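You operate a simulated robot arm through the tools that you are given. There is no shell and no other tool.

You run a simulated robot arm. Do the job below in one go: nothing can be reset, and whatever is moved stays where it is left.

JOB
Fold the packing carton's two open flaps down, wet the white label pad and press it across the seam.
Fine: wet it on the blue sponge.

It is judged by the outcome, as a careful person would: the job done as asked, and still so three seconds after it is handed in. It fails if anything else is knocked over, pushed out of place, dropped, spilled or broken. Flat cloth is picked up by pressing the open fingertips on it (5 to 10 N) and closing them slowly along it; thin cloth reads only 2 to 8 mm in the jaws.

ROBOT AND FRAMES
A 7-joint arm with a three-finger gripper, fixed in place. Base frame: the origin is on the floor under the middle of its stand, x ahead of it, y to its left, z up; the work surface is at about z = 0.8. Lengths are in m, angles in rad, forces in N, time in s.
It reaches about 1.342 m from its shoulder. Its first joint turns from -2.897 to 2.897 rad. Payload 2.69 kg.
Tool frame: the origin (TCP) lies between the finger pads and is the grasp point; the fingertips stand 0.03 m ahead of it; z points along the fingers, y is the line along which they close. The gripper opens to 0.128 m; its body begins 0.117 m behind the TCP.
Orientation is told as [roll, pitch, yaw] about the base's x, y, z axes, in that order, counted from this pose: with the fingers straight down and closing along the base's y, the tool's x points along the base's -x, its y along +y and its z along -z.

CONTROLS
- The arm moves only by the tool apply_moves. Its argument "increments" is a list of rows, each an object of numbers (a shift or turn left out is 0, a gripper value left out holds the last): "dx", "dy", "dz": the shift along the base's x, y, z in m; "wx", "wy", "wz": the turn, a rotation vector about the base's x, y, z in rad. In form: [{"dx": .., "dy": .., "dz": .., "wx": .., "wy": .., "wz": ..}, ...]. A call has 1 to 20 rows; each row shifts and turns the commanded pose from where the row before left it. "jaw" is the opening, from 0 (shut) to 1 (fully open), set as the call begins (left out, the last holds). Rows are played at 5 a second. More than 0.05 m and 0.15 rad between two rows, or a gripper value outside its range, and nothing of the call is played. A pose out of reach is approached as far as the arm can. The call stops where the force on the tool passes 40 N (or 10 N more than at its start, if that is more) or the arm is blocked; 0.2 s more then pass. The fingers move at their own pace (about 0.127 m/s each) and stop on an object; they squeeze with about 40 N. The grip force told is the motor's: it shows also when the fingers shut on nothing. Time passes only in rows, and 0.2 s behind the last, so rows that do not move let the fingers close. It gives the time, the measured TCP pose, the force on the tool (base axes), the opening and the grip force at its end, in the units of the frame above (readings bear some noise), with the torque about the TCP (base axes, N m) and any sound that the robot's microphone picked up, and new pictures: "views" is both (left out), scene, wrist or none.
- Cameras (640 x 400 px; columns grow to the right, rows downward): "scene" is fixed at [0.2199, 0.4989, 1.6492]; the picture's right is [-0.37, -0.93, 0.00], its down [-0.74, 0.30, -0.60] and it looks along [0.56, -0.22, -0.80] (base axes); focal length 317 px, centre (320, 200). "wrist" rides on the gripper at [0.058, 0.054, -0.131] in the tool frame; the picture's right is [-0.68, 0.74, 0.00], its down [-0.62, -0.57, -0.55] and it looks along [-0.40, -0.37, 0.84] (tool axes); focal length 234 px, centre (320, 200). There is no depth. A picture from a camera that has moved, and an enlarged one, comes with that camera's place and axes in the base frame and with its lens.
- slide_trunk(by): moves the trunk up (or, below 0, down) by that many m; the arm rides with it, the base frame stays. It gives what a move gives, with no picture.
- enlarge(camera, box): a new picture of the part [left, top, right, bottom] of that camera's present view, enlarged. No time passes.
- hand_in(): hands the job in; it is judged then, once.

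Places have to be worked out from the pictures, the camera data and where the tool is seen. Open the gripper and draw the arm clear of the work before you hand the job in, unless the task says otherwise.

The tools are called by a JSON object that holds its "fn" and its "kwargs". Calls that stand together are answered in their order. apply_moves: Moves the arm, as the interface text tells. Its arguments: {"type":"object","properties":{"increments":{"type":"array","items":{"type":"object","properties":{"dx":{"type":"number"},"dy":{"type":"number"},"dz":{"type":"number"},"wx":{"type":"number"},"wy":{"type":"number"},"wz":{"type":"number"}}}},"jaw":{"type":"number"},"views":{"type":"string","enum":["both","scene","wrist","none"]}},"required":["increments"]} The other tools are called the same way: slide_trunk (by) moves the trunk up or down; enlarge (camera, box) takes an enlarged picture of a part of a camera's view; hand_in () hands the job in.

At the start:

```text
clock: 0.0
eef_pos: [0.7168, 0.2733, 1.2104]
tcp_rot: [0.0, 0.002, 0.0]
force: [0.3, -0.4, -0.7]
torque: [0.0, 0.0, -0.01]
width: 0.1279
grip_force: 0.1
trunk travel left (down, up): [-0.15, 0.2]
```

scene: 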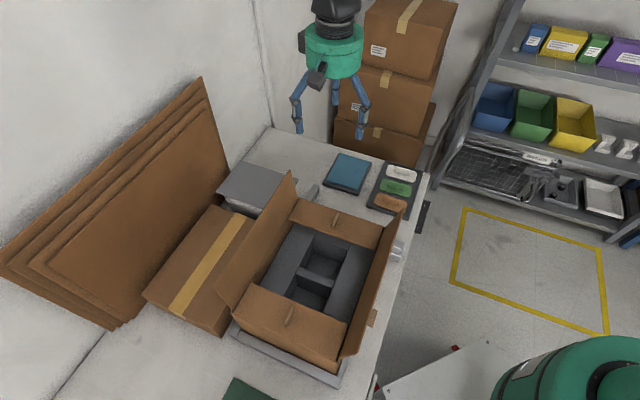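
wrist: 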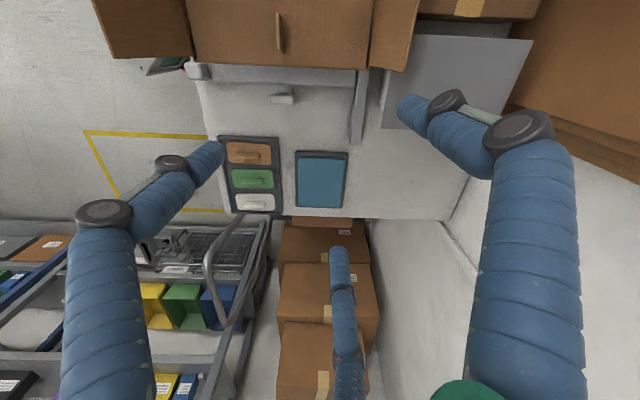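

I'll look closer at the carton, the pads and the sponge before moving anything.

{"fn": "enlarge", "kwargs": {"camera": "scene", "box": [220, 160, 420, 390]}}

{"fn": "enlarge", "kwargs": {"camera": "scene", "box": [310, 130, 450, 220]}}

{"fn": "enlarge", "kwargs": {"camera": "wrist", "box": [180, 0, 440, 230]}}

```text
1.74 times, centred on (320, 275) of scene
camera zoom: at [0.2199, 0.4989, 1.6492], right [-0.37, -0.93, 0.0], down [-0.74, 0.3, -0.6], along [0.56, -0.22, -0.8], focal length 551 px, centre (320, 70)
```

zoom: 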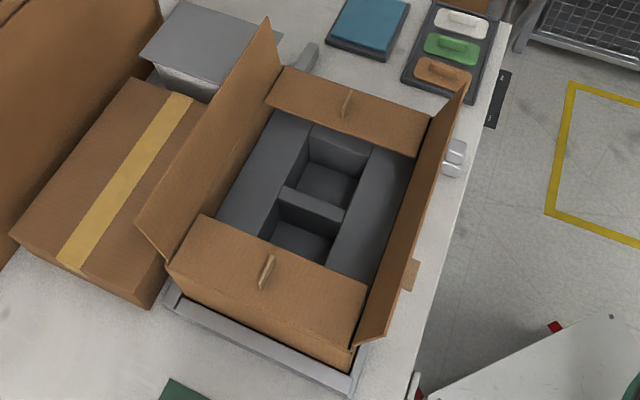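

```text
4.44 times, centred on (380, 175) of scene
camera zoom: at [0.2199, 0.4989, 1.6492], right [-0.37, -0.93, 0.0], down [-0.74, 0.3, -0.6], along [0.56, -0.22, -0.8], focal length 1408 px, centre (53, 311)
```

zoom: 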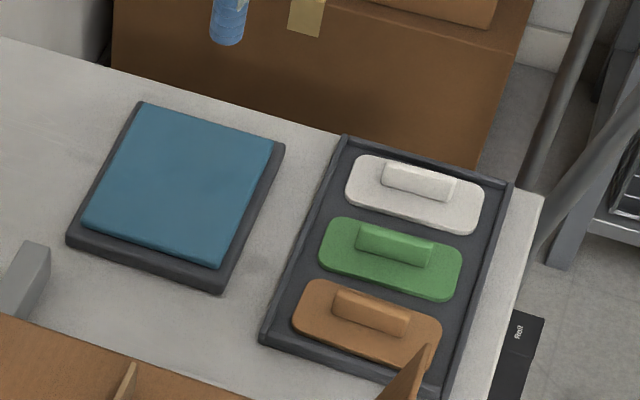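

```text
1.74 times, centred on (310, 115) of wrist
camera zoom: at [0.6576, 0.3287, 1.3404], right [0.68, 0.74, 0.0], down [0.62, -0.57, 0.55], along [0.4, -0.37, -0.84], focal length 407 px, centre (337, 348)
```

zoom: 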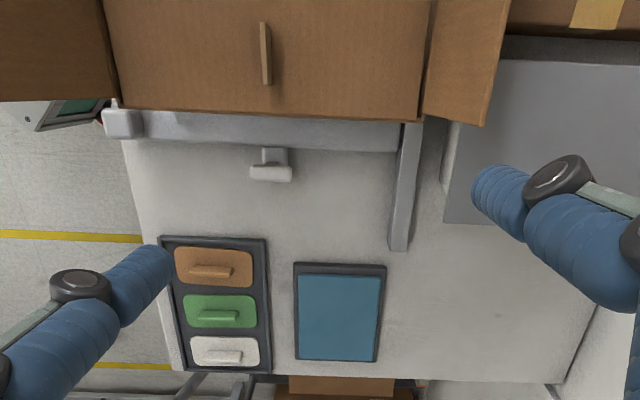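

The long side flaps stand open and the end flaps are already folded in. The table is turned about 45° to the base. I'll check the gripper's finger layout and the pads up close next.

{"fn": "enlarge", "kwargs": {"camera": "scene", "box": [270, 0, 400, 150]}}

{"fn": "enlarge", "kwargs": {"camera": "wrist", "box": [210, 125, 360, 220]}}

{"fn": "enlarge", "kwargs": {"camera": "scene", "box": [340, 180, 440, 380]}}

{"fn": "enlarge", "kwargs": {"camera": "scene", "box": [210, 150, 330, 350]}}

```text
2.67 times, centred on (335, 75) of scene
camera zoom: at [0.2199, 0.4989, 1.6492], right [-0.37, -0.93, 0.0], down [-0.74, 0.3, -0.6], along [0.56, -0.22, -0.8], focal length 845 px, centre (280, 533)
```

zoom: 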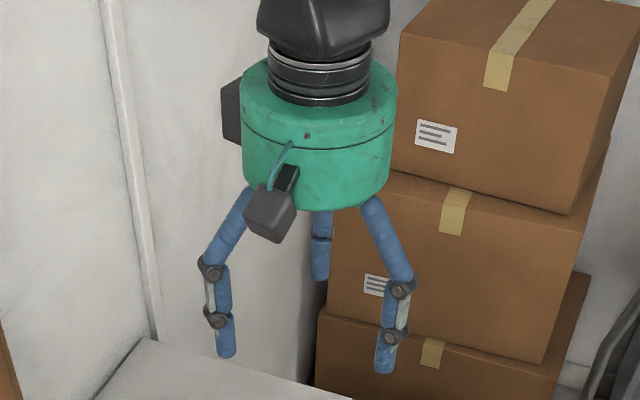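

```text
4.21 times, centred on (285, 172) of wrist
camera zoom: at [0.6576, 0.3287, 1.3404], right [0.68, 0.74, 0.0], down [0.62, -0.57, 0.55], along [0.4, -0.37, -0.84], focal length 986 px, centre (467, 316)
```

zoom: 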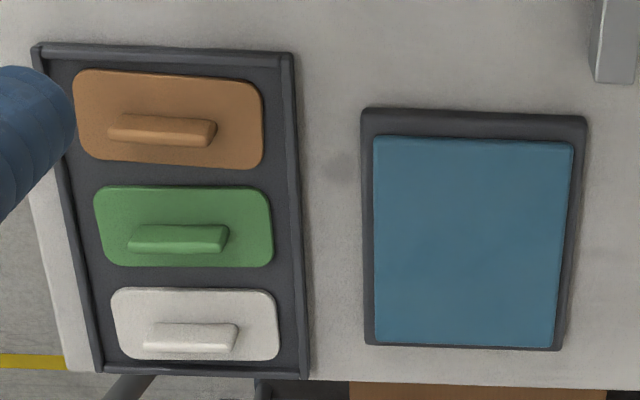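

```text
2.00 times, centred on (390, 280) of scene
camera zoom: at [0.2199, 0.4989, 1.6492], right [-0.37, -0.93, 0.0], down [-0.74, 0.3, -0.6], along [0.56, -0.22, -0.8], focal length 634 px, centre (180, 40)
```

zoom: 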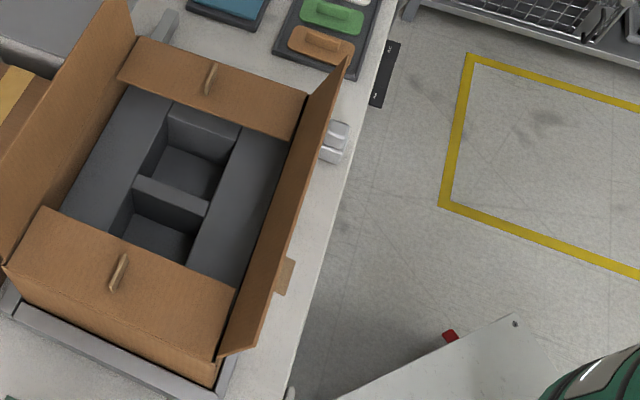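

```text
2.00 times, centred on (270, 250) of scene
camera zoom: at [0.2199, 0.4989, 1.6492], right [-0.37, -0.93, 0.0], down [-0.74, 0.3, -0.6], along [0.56, -0.22, -0.8], focal length 634 px, centre (420, 100)
```

zoom: 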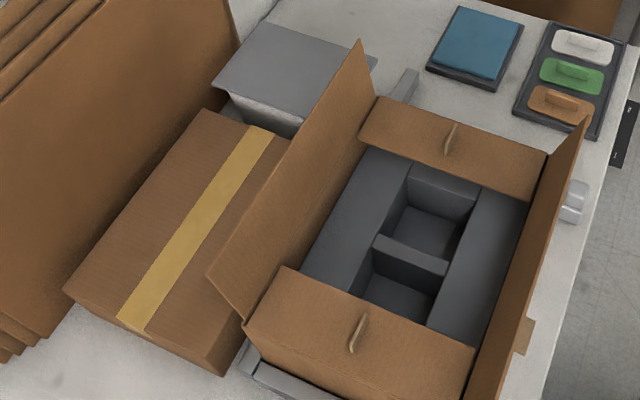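

Both long flaps lean about 10–15° outward. By my estimate the carton top is at z≈0.975, the seam runs along (0.71,-0.71), and the carton centre is near (0.52, 0.39). I'll shut the fingers into a pusher, turn 45° and move high to the outside of the left flap.

{"fn": "apply_moves", "kwargs": {"increments": [{"dx": -0.0099, "dy": 0.0428, "wz": 0.1309}, {"dx": -0.0099, "dy": 0.0428, "wz": 0.1309}, {"dx": -0.0099, "dy": 0.0428, "wz": 0.1309}, {"dx": -0.0099, "dy": 0.0428, "wz": 0.1309}, {"dx": -0.0099, "dy": 0.0428, "wz": 0.1309}, {"dx": -0.0099, "dy": 0.0428, "wz": 0.1309}, {}], "jaw": 0}}

```text
clock: 1.6
eef_pos: [0.6548, 0.5351, 1.2114]
tcp_rot: [-0.001, 0.002, 0.787]
force: [0.4, -0.2, -0.1]
torque: [-0.05, -0.02, -0.04]
width: 0.0018
grip_force: 31.5
trunk travel left (down, up): [-0.15, 0.2]
camera wrist: at [0.5759, 0.5315, 1.341], right [-0.04, 1.0, 0.0], down [0.84, 0.04, 0.55], along [0.55, 0.02, -0.84], focal length 234 px, centre (320, 200)
```

scene: 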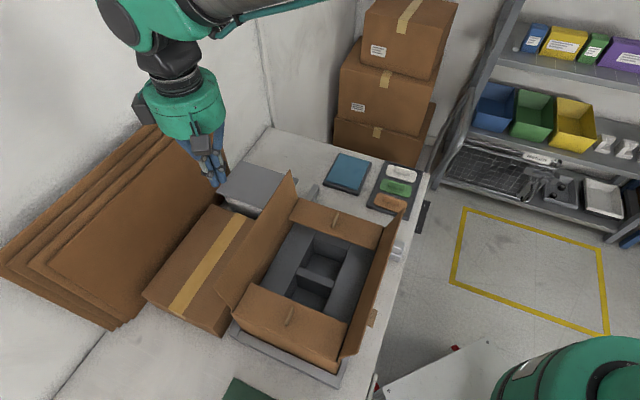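
wrist: 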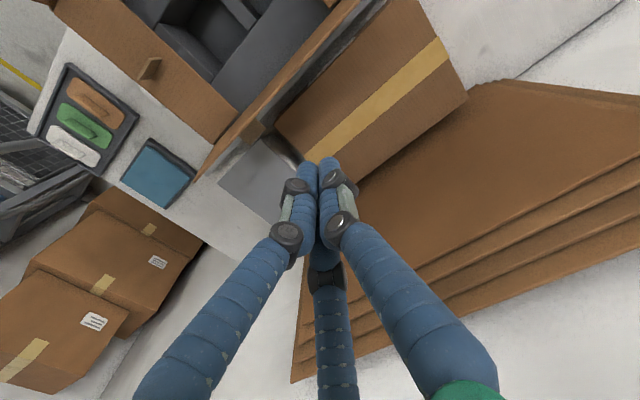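

The pusher is now outside the left flap. I'll zoom in on the left flap's tab and top edge from the wrist to place them.

{"fn": "enlarge", "kwargs": {"camera": "wrist", "box": [110, 0, 400, 190]}}

```text
2.11 times, centred on (255, 95) of wrist
camera zoom: at [0.5759, 0.5315, 1.341], right [-0.04, 1.0, 0.0], down [0.84, 0.04, 0.55], along [0.55, 0.02, -0.84], focal length 493 px, centre (457, 421)
```

zoom: 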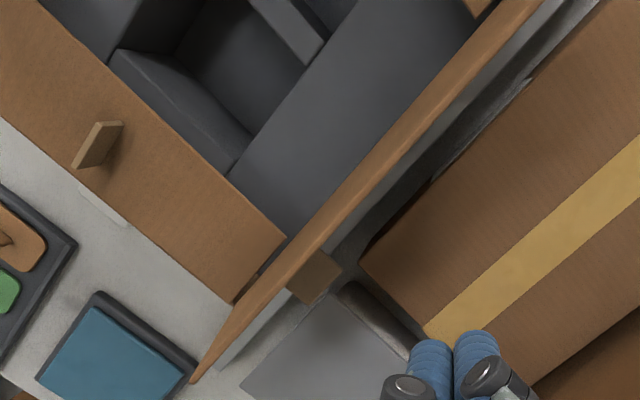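

Each long flap carries a tab on its outer face: the left one at about e2=0.16, the right at about e2=0.02. Both are clear of the middle. I'll descend outside the left flap at mid-length and push inward to first contact.

{"fn": "apply_moves", "kwargs": {"increments": [{"dz": -0.05}, {"dz": -0.05}, {"dz": -0.05}, {"dx": -0.016, "dy": -0.016}, {"dx": -0.016, "dy": -0.016}, {"dx": -0.011, "dy": -0.011}, {"dx": -0.011, "dy": -0.011}]}}

```text
clock: 3.2
eef_pos: [0.6038, 0.4779, 1.0615]
tcp_rot: [-0.001, 0.001, 0.786]
force: [0.3, 0.3, 0.0]
torque: [-0.05, 0.04, 0.0]
width: 0.0024
grip_force: 31.8
trunk travel left (down, up): [-0.15, 0.2]
camera wrist: at [0.5238, 0.475, 1.1913], right [-0.04, 1.0, 0.0], down [0.84, 0.04, 0.55], along [0.55, 0.02, -0.84], focal length 234 px, centre (320, 200)
```

scene: 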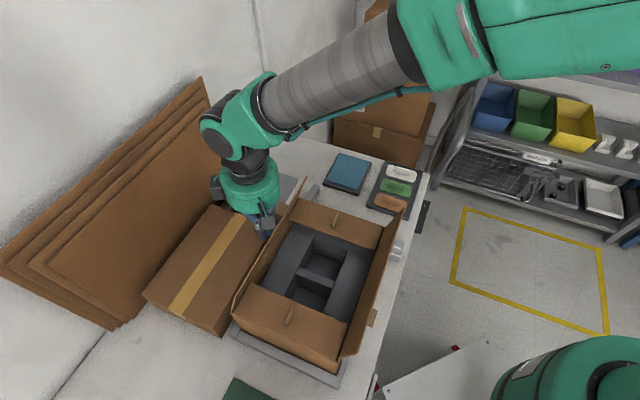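
wrist: 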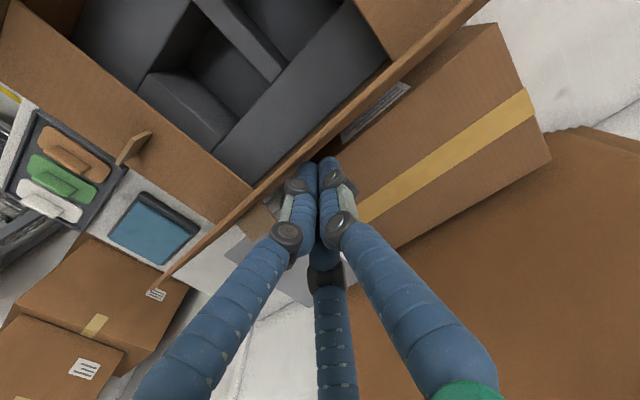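

The flap has come up to about vertical with almost no force. I'll follow the arc inward and down.

{"fn": "apply_moves", "kwargs": {"increments": [{"dx": -0.0075, "dy": -0.0075}, {"dx": -0.0075, "dy": -0.0075}, {"dx": -0.0067, "dy": -0.0067, "dz": -0.004}, {"dx": -0.0067, "dy": -0.0067, "dz": -0.005}, {"dx": -0.0057, "dy": -0.0057, "dz": -0.006}, {"dx": -0.0057, "dy": -0.0057, "dz": -0.006}, {"dx": -0.0042, "dy": -0.0042, "dz": -0.008}, {"dx": -0.0042, "dy": -0.0042, "dz": -0.008}]}}

```text
clock: 5.0
eef_pos: [0.5555, 0.4297, 1.0238]
tcp_rot: [0.0, -0.001, 0.785]
force: [1.4, 0.3, -0.5]
torque: [0.02, 0.03, 0.01]
width: 0.0025
grip_force: 31.8
trunk travel left (down, up): [-0.15, 0.2]
camera wrist: at [0.4761, 0.4269, 1.1537], right [-0.04, 1.0, 0.0], down [0.84, 0.04, 0.55], along [0.55, 0.02, -0.84], focal length 234 px, centre (320, 200)
```

scene: 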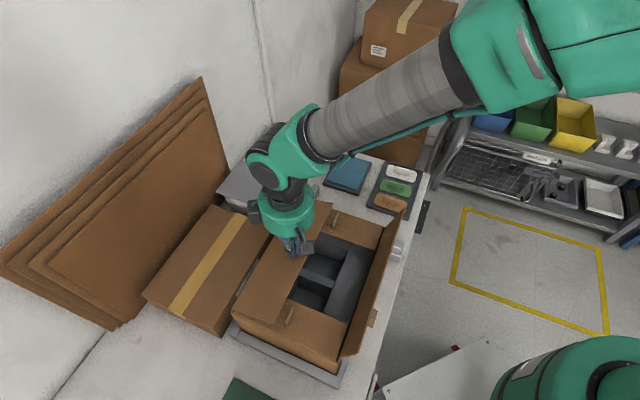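
wrist: 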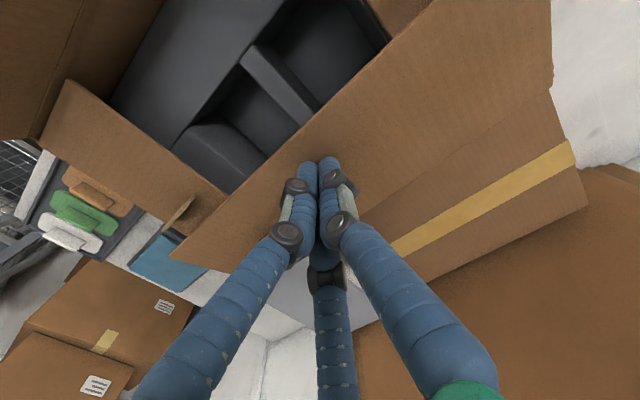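

The left flap is nearly down. I'll press it down gently until it rests on the end flaps.

{"fn": "apply_moves", "kwargs": {"increments": [{"dx": -0.003, "dy": -0.003, "dz": -0.007}, {"dx": -0.003, "dy": -0.003, "dz": -0.006}, {"dz": -0.005}, {"dz": -0.004}, {}]}}

```text
clock: 6.2
eef_pos: [0.5488, 0.4225, 1.0]
tcp_rot: [0.001, 0.0, 0.787]
force: [-0.7, -0.6, -0.1]
torque: [0.0, -0.03, 0.01]
width: 0.002
grip_force: 31.1
trunk travel left (down, up): [-0.15, 0.2]
camera wrist: at [0.4697, 0.4203, 1.1307], right [-0.04, 1.0, 0.0], down [0.84, 0.04, 0.55], along [0.55, 0.02, -0.84], focal length 234 px, centre (320, 200)
```

scene: 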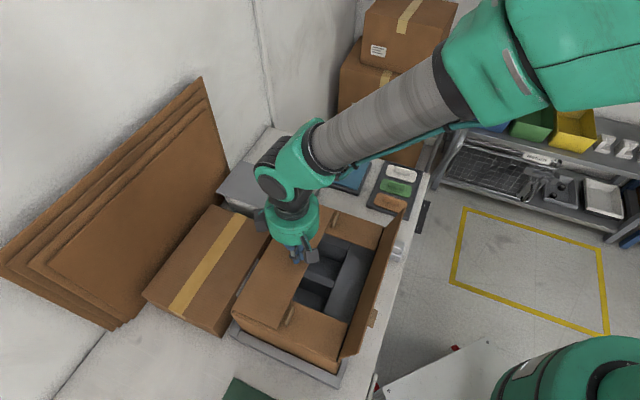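
wrist: 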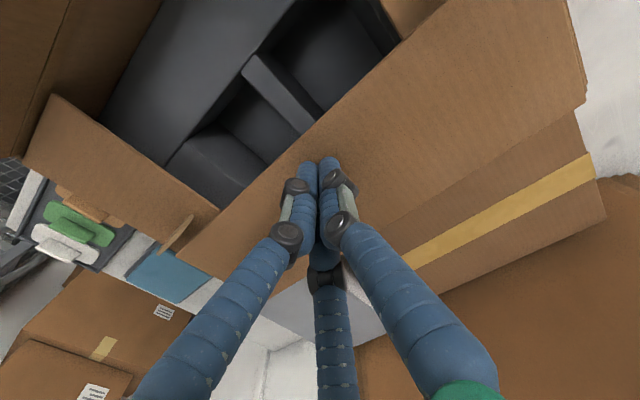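

There is no resistance at tip z≈0.97 yet, so I'll keep pressing in small steps.

{"fn": "apply_moves", "kwargs": {"increments": [{"dz": -0.003}, {"dz": -0.003}, {"dz": -0.003}, {}], "views": "wrist"}}

```text
clock: 7.3
eef_pos: [0.5507, 0.4243, 0.9961]
tcp_rot: [-0.003, -0.01, 0.785]
force: [0.8, 0.1, 10.4]
torque: [0.1, 0.08, -0.02]
width: 0.006
grip_force: 31.1
trunk travel left (down, up): [-0.15, 0.2]
stopped in row 4: the force on the tool passed its limit at 41 N (the readings are from after the stop); the commanded pose is now the measured one
camera wrist: at [0.4707, 0.421, 1.1261], right [-0.04, 1.0, 0.01], down [0.83, 0.03, 0.56], along [0.56, 0.03, -0.83], focal length 234 px, centre (320, 200)
```

wrist: 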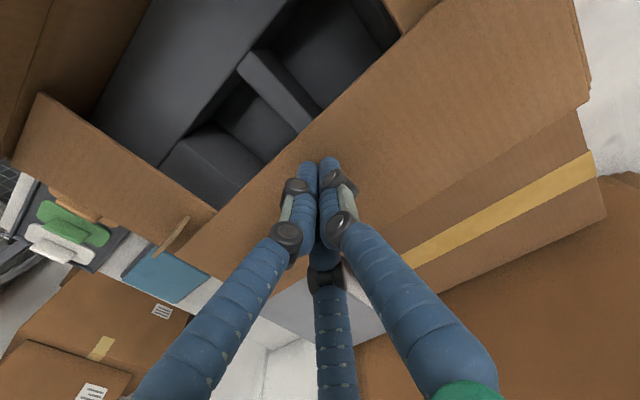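

The flap is now hard down with the tip at z≈0.967. Contact is stiff, so presses from here on need 1 mm steps. I'll lift off and see whether it stays closed.

{"fn": "apply_moves", "kwargs": {"increments": [{"dz": 0.01}, {"dz": 0.02}, {"dz": 0.04}, {"dz": 0.05}, {"dz": 0.05}, {}]}}

```text
clock: 8.7
eef_pos: [0.5516, 0.422, 1.164]
tcp_rot: [-0.001, -0.005, 0.786]
force: [-0.9, 0.1, 0.9]
torque: [0.04, 0.0, 0.03]
width: 0.0024
grip_force: 31.2
trunk travel left (down, up): [-0.15, 0.2]
camera wrist: at [0.4721, 0.4181, 1.2928], right [-0.04, 1.0, 0.0], down [0.83, 0.03, 0.55], along [0.55, 0.03, -0.83], focal length 234 px, centre (320, 200)
```

scene: 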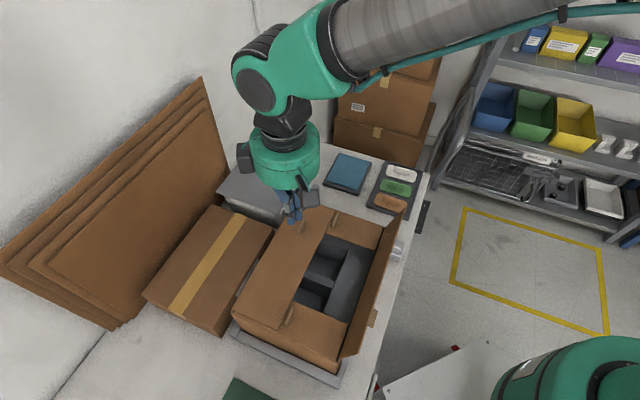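
wrist: 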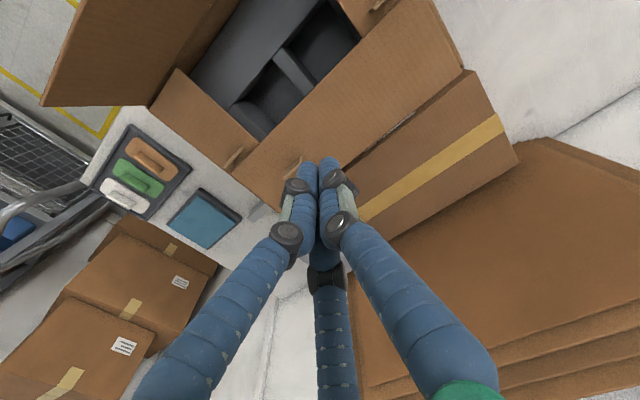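

The left flap stays closed. Next I'll raise slightly, cross over the carton to outside the right flap, and look before descending.

{"fn": "apply_moves", "kwargs": {"increments": [{"dz": 0.03}, {"dx": -0.0293, "dy": -0.0293}, {"dx": -0.0293, "dy": -0.0293}, {"dx": -0.0293, "dy": -0.0293}, {"dx": -0.0293, "dy": -0.0293}, {"dx": -0.0293, "dy": -0.0293}, {"dx": -0.0293, "dy": -0.0293}, {}]}}

```text
clock: 10.5
eef_pos: [0.3755, 0.2481, 1.1927]
tcp_rot: [0.001, -0.007, 0.786]
force: [-0.1, -0.5, 0.8]
torque: [0.01, -0.07, 0.02]
width: 0.0022
grip_force: 31.9
trunk travel left (down, up): [-0.15, 0.2]
camera wrist: at [0.2953, 0.2436, 1.3218], right [-0.04, 1.0, 0.0], down [0.83, 0.03, 0.55], along [0.55, 0.03, -0.83], focal length 234 px, centre (320, 200)
```

scene: 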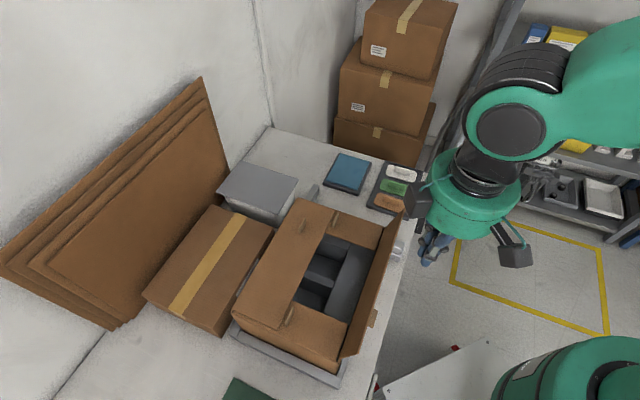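
wrist: 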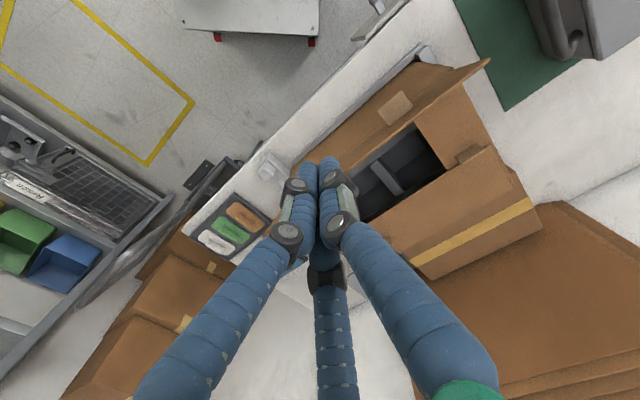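

I'm clear of the right flap. Before descending I'll zoom in on the carton.

{"fn": "enlarge", "kwargs": {"camera": "scene", "box": [225, 180, 425, 390]}}

{"fn": "enlarge", "kwargs": {"camera": "wrist", "box": [260, 40, 560, 260]}}

```text
1.90 times, centred on (325, 285) of scene
camera zoom: at [0.2199, 0.4989, 1.6492], right [-0.37, -0.93, 0.0], down [-0.74, 0.3, -0.6], along [0.56, -0.22, -0.8], focal length 603 px, centre (310, 38)
```

zoom: 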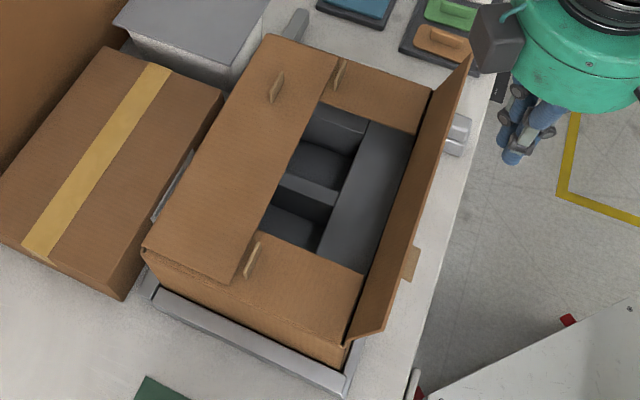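

```text
1.82 times, centred on (410, 150) of wrist
camera zoom: at [0.2953, 0.2436, 1.3218], right [-0.04, 1.0, 0.0], down [0.83, 0.03, 0.55], along [0.55, 0.03, -0.83], focal length 426 px, centre (156, 291)
```

zoom: 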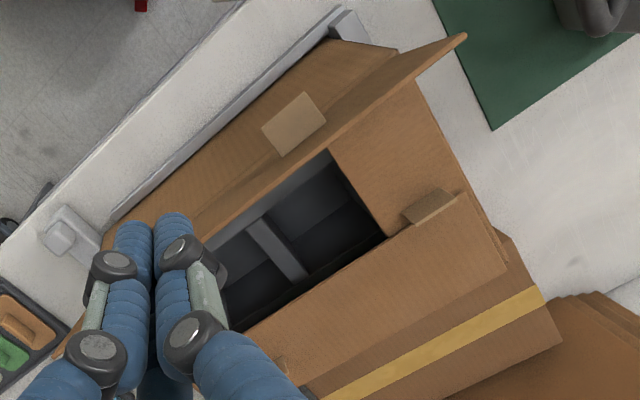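

The left flap lies flat, with its tab standing on it near e2=0.15. Now I'll descend outside the right flap and push it up past vertical.

{"fn": "apply_moves", "kwargs": {"increments": [{"dz": -0.045}, {"dz": -0.045}, {"dz": -0.042}, {"dx": 0.0145, "dy": 0.0145}, {"dx": 0.0145, "dy": 0.0145}, {"dx": 0.0145, "dy": 0.0145}, {"dx": 0.0145, "dy": 0.0145}]}}

```text
clock: 12.1
eef_pos: [0.4344, 0.3062, 1.0636]
tcp_rot: [0.0, -0.005, 0.786]
force: [0.5, 0.3, -0.3]
torque: [-0.01, 0.01, 0.01]
width: 0.0019
grip_force: 31.3
trunk travel left (down, up): [-0.15, 0.2]
camera wrist: at [0.3545, 0.3027, 1.1922], right [-0.04, 1.0, 0.0], down [0.83, 0.03, 0.55], along [0.55, 0.03, -0.83], focal length 234 px, centre (320, 200)
```

scene: 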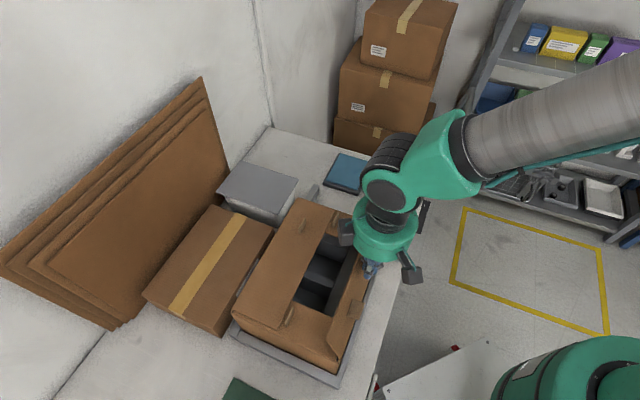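
wrist: 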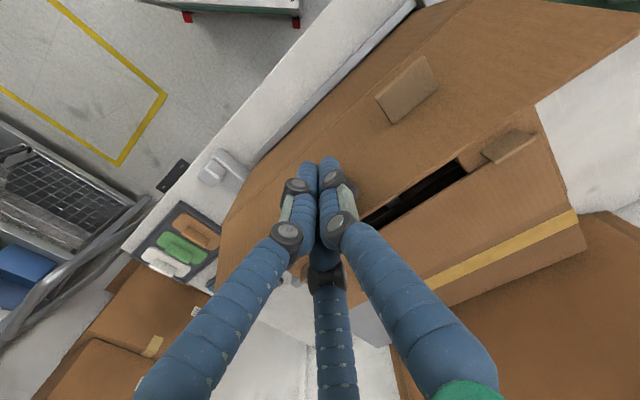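

The right flap is swinging inward easily. I'll follow the mirrored arc down.

{"fn": "apply_moves", "kwargs": {"increments": [{"dx": 0.0075, "dy": 0.0075}, {"dx": 0.0075, "dy": 0.0075}, {"dx": 0.0067, "dy": 0.0067, "dz": -0.004}, {"dx": 0.0067, "dy": 0.0067, "dz": -0.005}, {"dx": 0.0057, "dy": 0.0057, "dz": -0.006}, {"dx": 0.0057, "dy": 0.0057, "dz": -0.006}, {"dx": 0.0042, "dy": 0.0042, "dz": -0.008}, {"dx": 0.0042, "dy": 0.0042, "dz": -0.008}, {"dx": 0.003, "dy": 0.003, "dz": -0.008}, {"dx": 0.003, "dy": 0.003, "dz": -0.007}]}}

```text
clock: 14.3
eef_pos: [0.4867, 0.3613, 1.0116]
tcp_rot: [0.0, -0.006, 0.783]
force: [-0.2, 0.1, 0.3]
torque: [0.0, 0.01, 0.0]
width: 0.0024
grip_force: 31.0
trunk travel left (down, up): [-0.15, 0.2]
camera wrist: at [0.4072, 0.358, 1.1405], right [-0.04, 1.0, 0.0], down [0.83, 0.03, 0.55], along [0.55, 0.03, -0.83], focal length 234 px, centre (320, 200)
```

scene: 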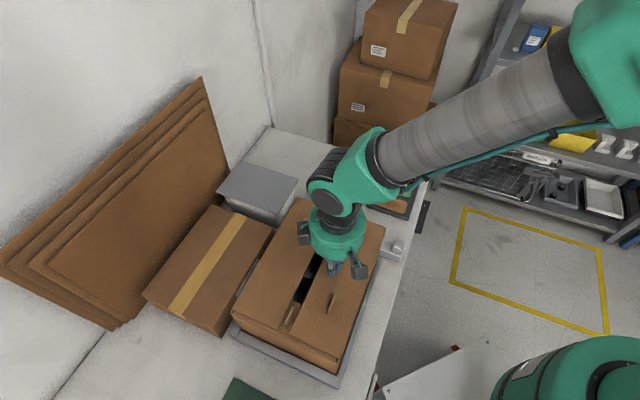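
wrist: 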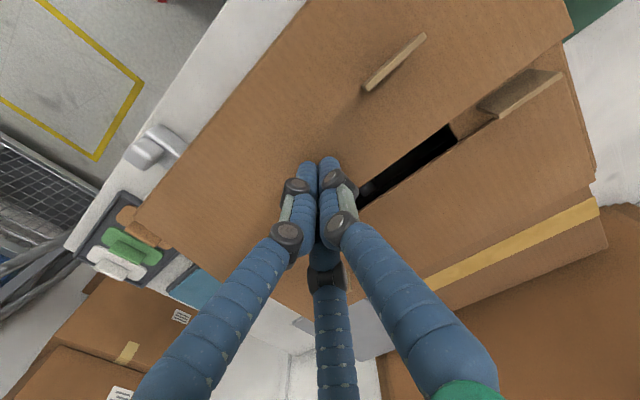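

The right flap is almost flat. I'll finish in small steps down to the height where the left flap seated.

{"fn": "apply_moves", "kwargs": {"increments": [{"dz": -0.005}, {"dz": -0.004}, {"dz": -0.003}, {"dz": -0.001}, {"dz": -0.001}, {}], "views": "wrist"}}

```text
clock: 15.7
eef_pos: [0.4868, 0.3606, 0.9973]
tcp_rot: [0.0, -0.008, 0.786]
force: [-2.4, 0.7, 8.9]
torque: [-0.05, 0.15, 0.01]
width: 0.0057
grip_force: 31.7
trunk travel left (down, up): [-0.15, 0.2]
camera wrist: at [0.4067, 0.3575, 1.1265], right [-0.04, 1.0, 0.0], down [0.83, 0.03, 0.55], along [0.55, 0.03, -0.83], focal length 234 px, centre (320, 200)
```

wrist: 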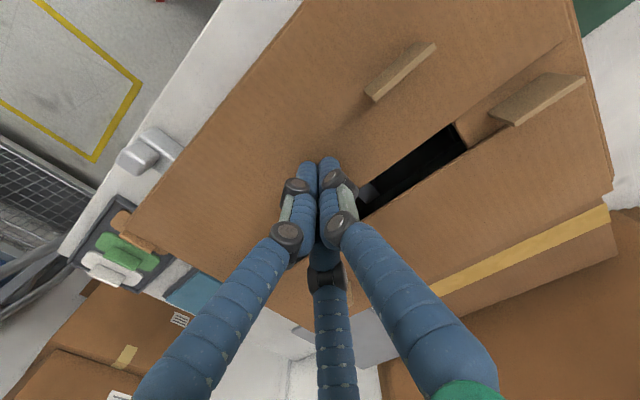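

The right flap is seated at about 9 N. I'll lift clear and check both flaps and the seam gap.

{"fn": "apply_moves", "kwargs": {"increments": [{"dz": 0.01}, {"dz": 0.03}, {"dz": 0.05}, {"dz": 0.05}, {"dx": 0.03, "dy": -0.03, "dz": 0.02}, {"dx": 0.03, "dy": -0.03, "dz": 0.01}, {"dx": 0.03, "dy": -0.03}, {"dx": 0.03, "dy": -0.03}, {}]}}

{"fn": "enlarge", "kwargs": {"camera": "scene", "box": [225, 180, 425, 390]}}

```text
clock: 17.7
eef_pos: [0.6071, 0.2377, 1.166]
tcp_rot: [0.0, -0.005, 0.785]
force: [1.0, 0.8, 0.3]
torque: [0.03, 0.0, -0.01]
width: 0.0023
grip_force: 31.6
trunk travel left (down, up): [-0.15, 0.2]
camera wrist: at [0.5283, 0.2354, 1.2958], right [-0.04, 1.0, 0.0], down [0.83, 0.03, 0.55], along [0.55, 0.03, -0.83], focal length 234 px, centre (320, 200)
```

scene: 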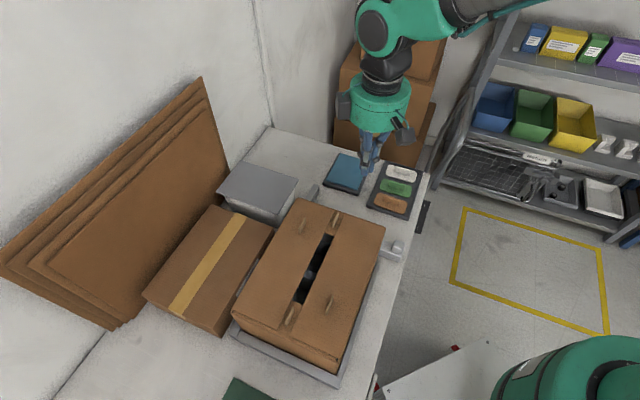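
wrist: 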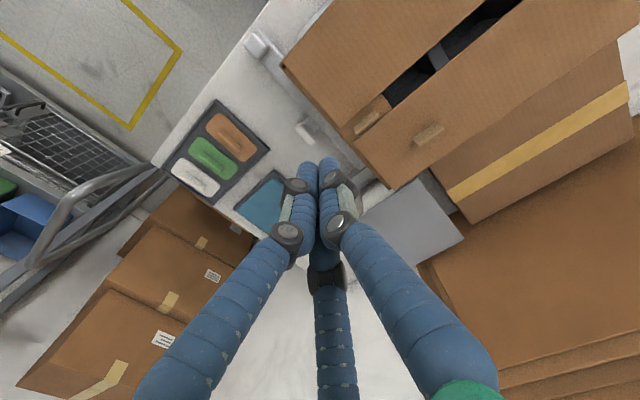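

```text
1.90 times, centred on (325, 285) of scene
camera zoom: at [0.2199, 0.4989, 1.6492], right [-0.37, -0.93, 0.0], down [-0.74, 0.3, -0.6], along [0.56, -0.22, -0.8], focal length 603 px, centre (310, 38)
```

zoom: 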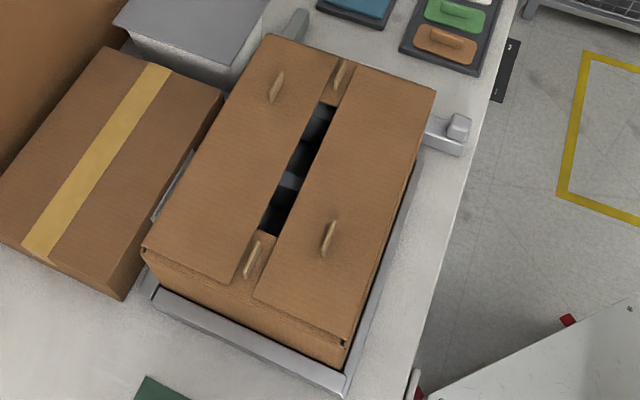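

Both flaps lie flat and stay put. The gap is about 26 mm wide and centred near e1=0.643, e2=0.09. Next is the white pad, so I'll zoom in on the tray to locate its handle.

{"fn": "enlarge", "kwargs": {"camera": "wrist", "box": [140, 90, 300, 240]}}

{"fn": "enlarge", "kwargs": {"camera": "scene", "box": [320, 140, 430, 220]}}

```text
2.67 times, centred on (220, 165) of wrist
camera zoom: at [0.5283, 0.2354, 1.2958], right [-0.04, 1.0, 0.0], down [0.83, 0.03, 0.55], along [0.55, 0.03, -0.83], focal length 624 px, centre (587, 293)
```

zoom: 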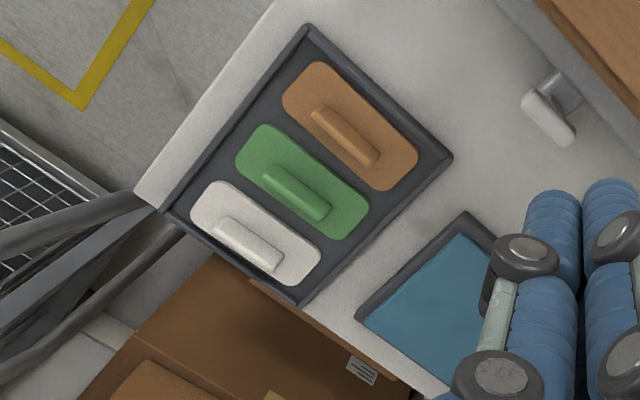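

```text
5.00 times, centred on (375, 180) of scene
camera zoom: at [0.2199, 0.4989, 1.6492], right [-0.37, -0.93, 0.0], down [-0.74, 0.3, -0.6], along [0.56, -0.22, -0.8], focal length 1584 px, centre (45, 300)
```

zoom: 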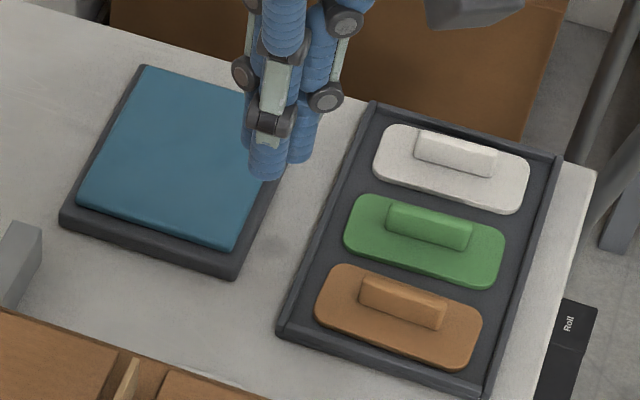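

The flaps are down and the pad handles are clear to see. I'll move above the white pad with the fingers half open and come lower for an accurate close view.

{"fn": "apply_moves", "kwargs": {"increments": [{"dx": 0.0267, "dy": -0.0393}, {"dx": 0.0267, "dy": -0.0393}, {"dx": 0.0267, "dy": -0.0393}, {"dx": 0.0267, "dy": -0.0393}, {"dx": 0.0267, "dy": -0.0393}, {"dx": 0.0267, "dy": -0.0393}, {"dx": 0.0267, "dy": -0.0393}, {"dz": -0.05}, {"dz": -0.05}, {"dz": -0.05}, {}], "jaw": 0.5}}

{"fn": "enlarge", "kwargs": {"camera": "wrist", "box": [190, 80, 440, 240]}}

{"fn": "enlarge", "kwargs": {"camera": "scene", "box": [340, 110, 450, 220]}}

```text
clock: 20.1
eef_pos: [0.792, -0.0336, 1.0199]
tcp_rot: [0.001, -0.007, 0.786]
force: [0.5, -0.2, 0.3]
torque: [0.02, 0.04, 0.02]
width: 0.0639
grip_force: 0.0
trunk travel left (down, up): [-0.15, 0.2]
camera wrist: at [0.7131, -0.0373, 1.1501], right [-0.04, 1.0, 0.0], down [0.83, 0.03, 0.55], along [0.55, 0.03, -0.83], focal length 234 px, centre (320, 200)
```

scene: 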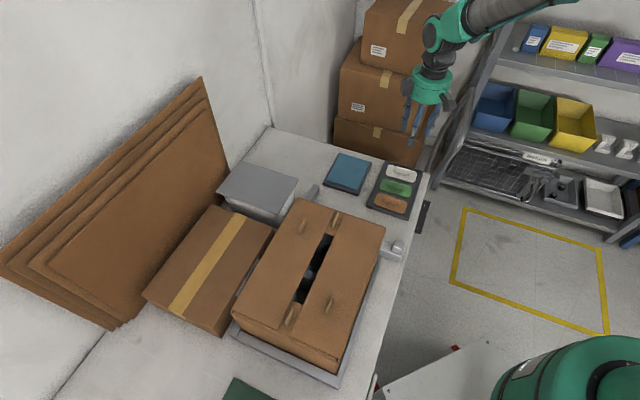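
wrist: 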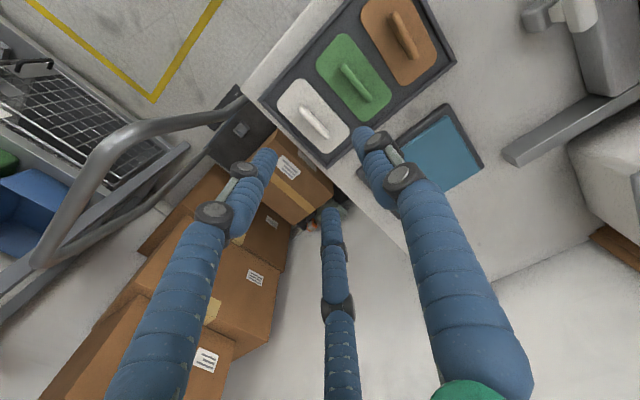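

```text
2.50 times, centred on (315, 160) of wrist
camera zoom: at [0.7131, -0.0373, 1.1501], right [-0.04, 1.0, 0.0], down [0.83, 0.03, 0.55], along [0.55, 0.03, -0.83], focal length 585 px, centre (332, 300)
```

zoom: 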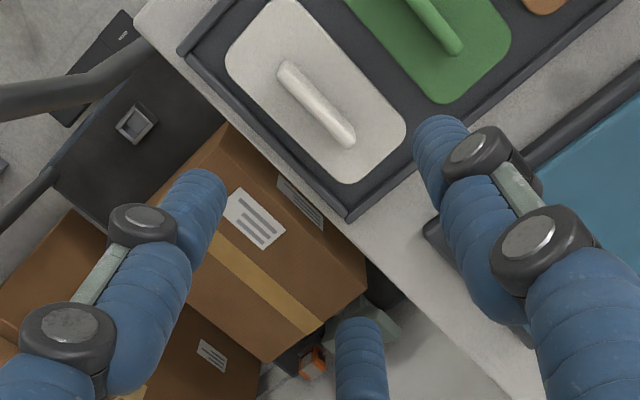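

```text
3.64 times, centred on (395, 165) of scene
camera zoom: at [0.2199, 0.4989, 1.6492], right [-0.37, -0.93, 0.0], down [-0.74, 0.3, -0.6], along [0.56, -0.22, -0.8], focal length 1152 px, centre (47, 327)
```

zoom: 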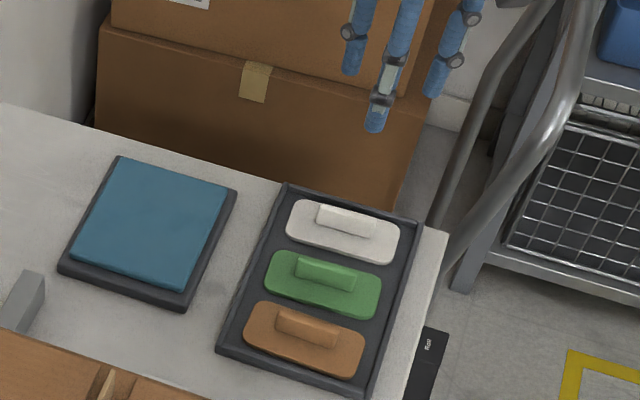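

From the close view I place the white handle centre near (0.797, -0.042), about 55 mm long along (0.7,0.7) and about 12 mm wide. I'll centre over it, correct the small pitch error, narrow the fingers slightly and descend to tip z≈0.87 for another look.

{"fn": "apply_moves", "kwargs": {"increments": [{"dx": 0.0084, "dy": -0.0103, "dz": -0.03, "wy": 0.007}, {"dz": -0.03}, {"dz": -0.03}, {"dz": -0.03}, {}], "jaw": 0.45}}

{"fn": "enlarge", "kwargs": {"camera": "wrist", "box": [210, 70, 410, 230]}}

{"fn": "enlarge", "kwargs": {"camera": "scene", "box": [360, 110, 450, 220]}}

```text
clock: 21.3
eef_pos: [0.8022, -0.0458, 0.8951]
tcp_rot: [0.006, 0.0, 0.786]
force: [0.5, -0.4, -0.5]
torque: [0.02, 0.06, 0.01]
width: 0.0577
grip_force: 0.0
trunk travel left (down, up): [-0.15, 0.2]
camera wrist: at [0.7238, -0.0491, 1.0265], right [-0.04, 1.0, 0.0], down [0.84, 0.03, 0.55], along [0.55, 0.03, -0.84], focal length 234 px, centre (320, 200)
```

scene: 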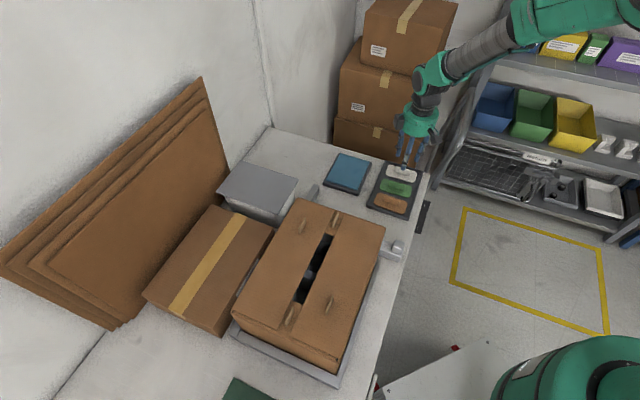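
wrist: 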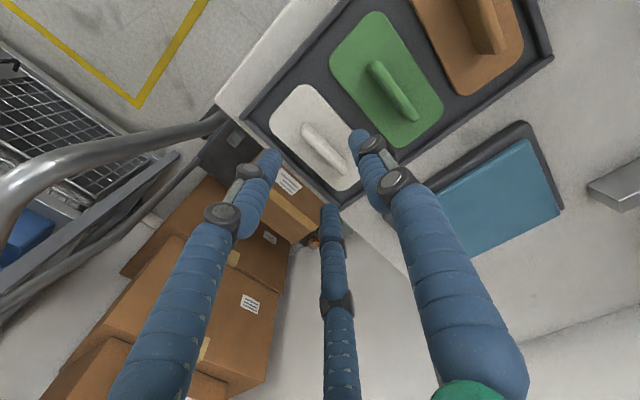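

```text
2.50 times, centred on (310, 150) of wrist
camera zoom: at [0.7238, -0.0491, 1.0265], right [-0.04, 1.0, 0.0], down [0.84, 0.03, 0.55], along [0.55, 0.03, -0.84], focal length 585 px, centre (345, 325)
```

zoom: 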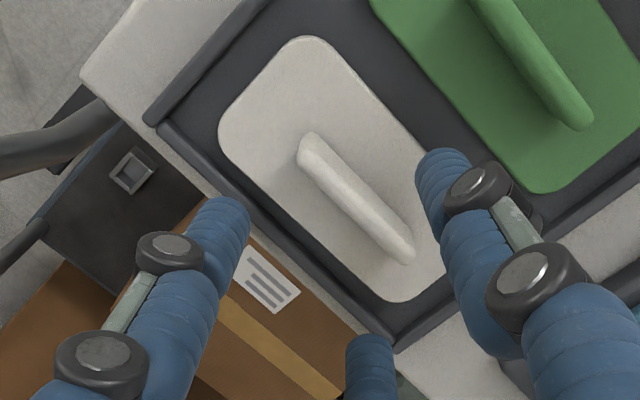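

```text
3.64 times, centred on (405, 165) of scene
camera zoom: at [0.2199, 0.4989, 1.6492], right [-0.37, -0.93, 0.0], down [-0.74, 0.3, -0.6], along [0.56, -0.22, -0.8], focal length 1152 px, centre (11, 327)
```

zoom: 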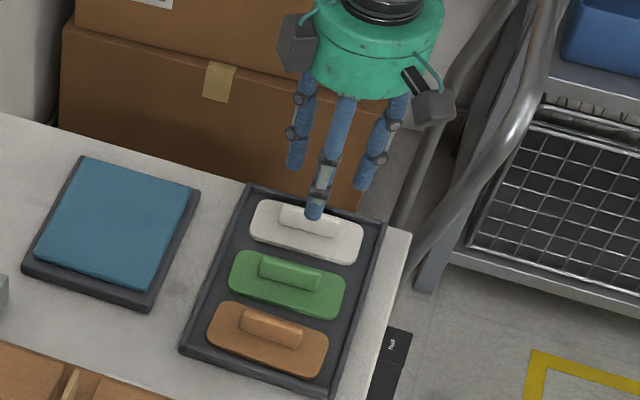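

The handle sits about 4 mm nearer than the TCP in the closing direction. I'll nudge to centre it, level the tool and descend 25 mm.

{"fn": "apply_moves", "kwargs": {"increments": [{"dx": -0.0039, "dy": 0.0018, "wx": -0.004, "wy": -0.004}, {"dz": -0.01}, {"dz": -0.01}, {"dz": -0.005}, {}]}}

{"fn": "enlarge", "kwargs": {"camera": "wrist", "box": [230, 90, 400, 230]}}

{"fn": "enlarge", "kwargs": {"camera": "scene", "box": [370, 130, 440, 220]}}

```text
clock: 22.5
eef_pos: [0.7978, -0.0427, 0.8722]
tcp_rot: [-0.001, -0.001, 0.785]
force: [0.1, 0.3, 0.1]
torque: [-0.01, 0.0, -0.01]
width: 0.0577
grip_force: 0.2
trunk travel left (down, up): [-0.15, 0.2]
camera wrist: at [0.7182, -0.0455, 1.0013], right [-0.04, 1.0, 0.0], down [0.83, 0.04, 0.55], along [0.55, 0.02, -0.84], focal length 234 px, centre (320, 200)
```

scene: 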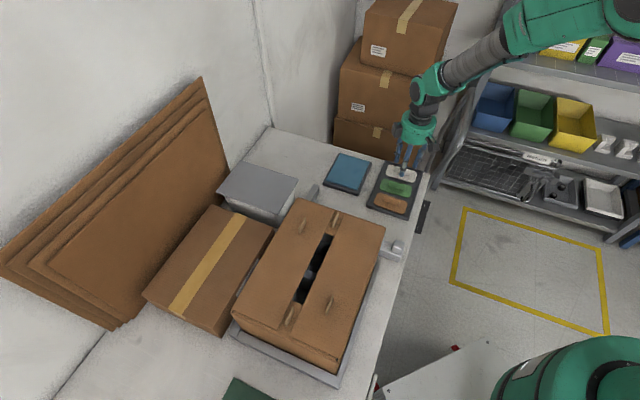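
wrist: 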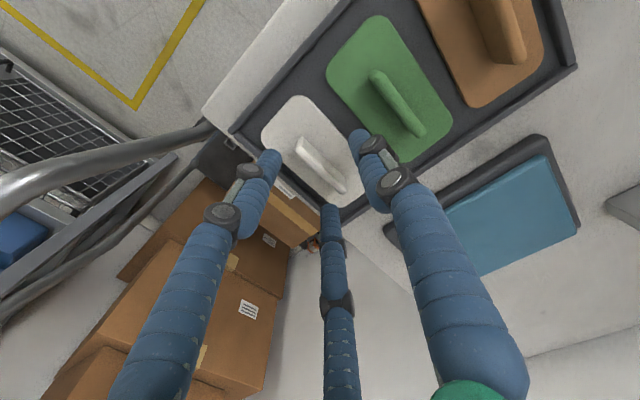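

```text
2.86 times, centred on (315, 160) of wrist
camera zoom: at [0.7182, -0.0455, 1.0013], right [-0.04, 1.0, 0.0], down [0.83, 0.04, 0.55], along [0.55, 0.02, -0.84], focal length 669 px, centre (334, 314)
```

zoom: 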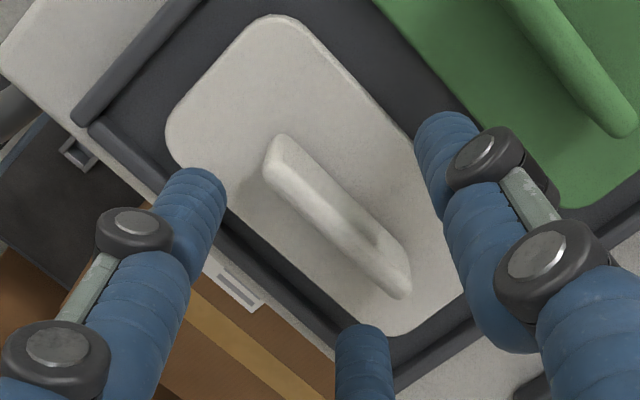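

```text
4.44 times, centred on (405, 175) of scene
camera zoom: at [0.2199, 0.4989, 1.6492], right [-0.37, -0.93, 0.0], down [-0.74, 0.3, -0.6], along [0.56, -0.22, -0.8], focal length 1408 px, centre (-58, 311)
```

zoom: 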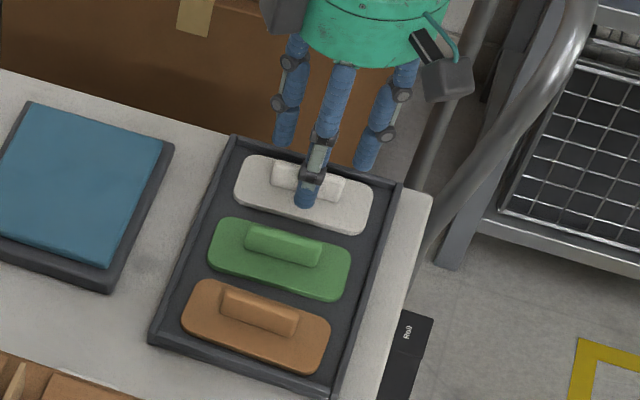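

The alignment looks good, with the handle between the thumb and the two fingers. I'll keep lowering in small steps.

{"fn": "apply_moves", "kwargs": {"increments": [{"dz": -0.006}, {"dz": -0.005}, {"dz": -0.003}, {}], "views": "wrist"}}

{"fn": "enlarge", "kwargs": {"camera": "wrist", "box": [230, 90, 400, 230]}}

{"fn": "enlarge", "kwargs": {"camera": "scene", "box": [370, 130, 440, 220]}}

```text
clock: 23.5
eef_pos: [0.7984, -0.0432, 0.8565]
tcp_rot: [0.0, 0.0, 0.785]
force: [0.9, 0.0, 1.3]
torque: [0.05, -0.02, 0.02]
width: 0.0576
grip_force: 0.0
trunk travel left (down, up): [-0.15, 0.2]
camera wrist: at [0.719, -0.0466, 0.9865], right [-0.04, 1.0, 0.0], down [0.83, 0.04, 0.55], along [0.55, 0.02, -0.84], focal length 234 px, centre (320, 200)
```

wrist: 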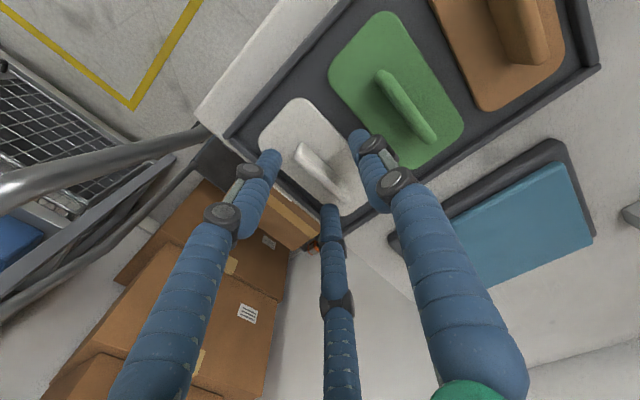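

```text
2.86 times, centred on (315, 160) of wrist
camera zoom: at [0.719, -0.0466, 0.9865], right [-0.04, 1.0, 0.0], down [0.83, 0.04, 0.55], along [0.55, 0.02, -0.84], focal length 669 px, centre (334, 314)
```

zoom: 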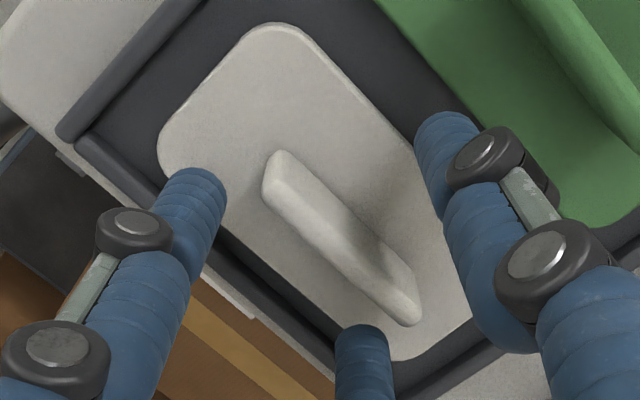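

```text
4.44 times, centred on (405, 175) of scene
camera zoom: at [0.2199, 0.4989, 1.6492], right [-0.37, -0.93, 0.0], down [-0.74, 0.3, -0.6], along [0.56, -0.22, -0.8], focal length 1408 px, centre (-58, 311)
```

zoom: 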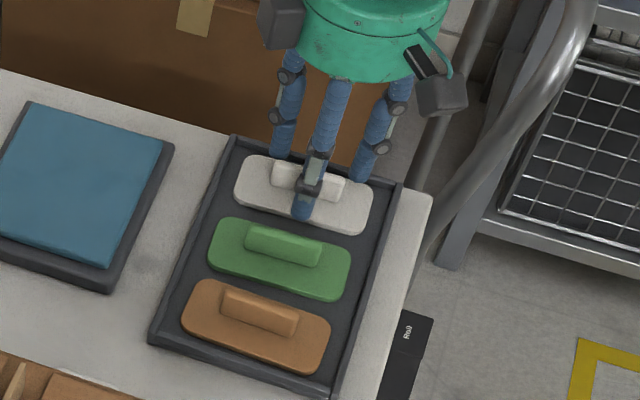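

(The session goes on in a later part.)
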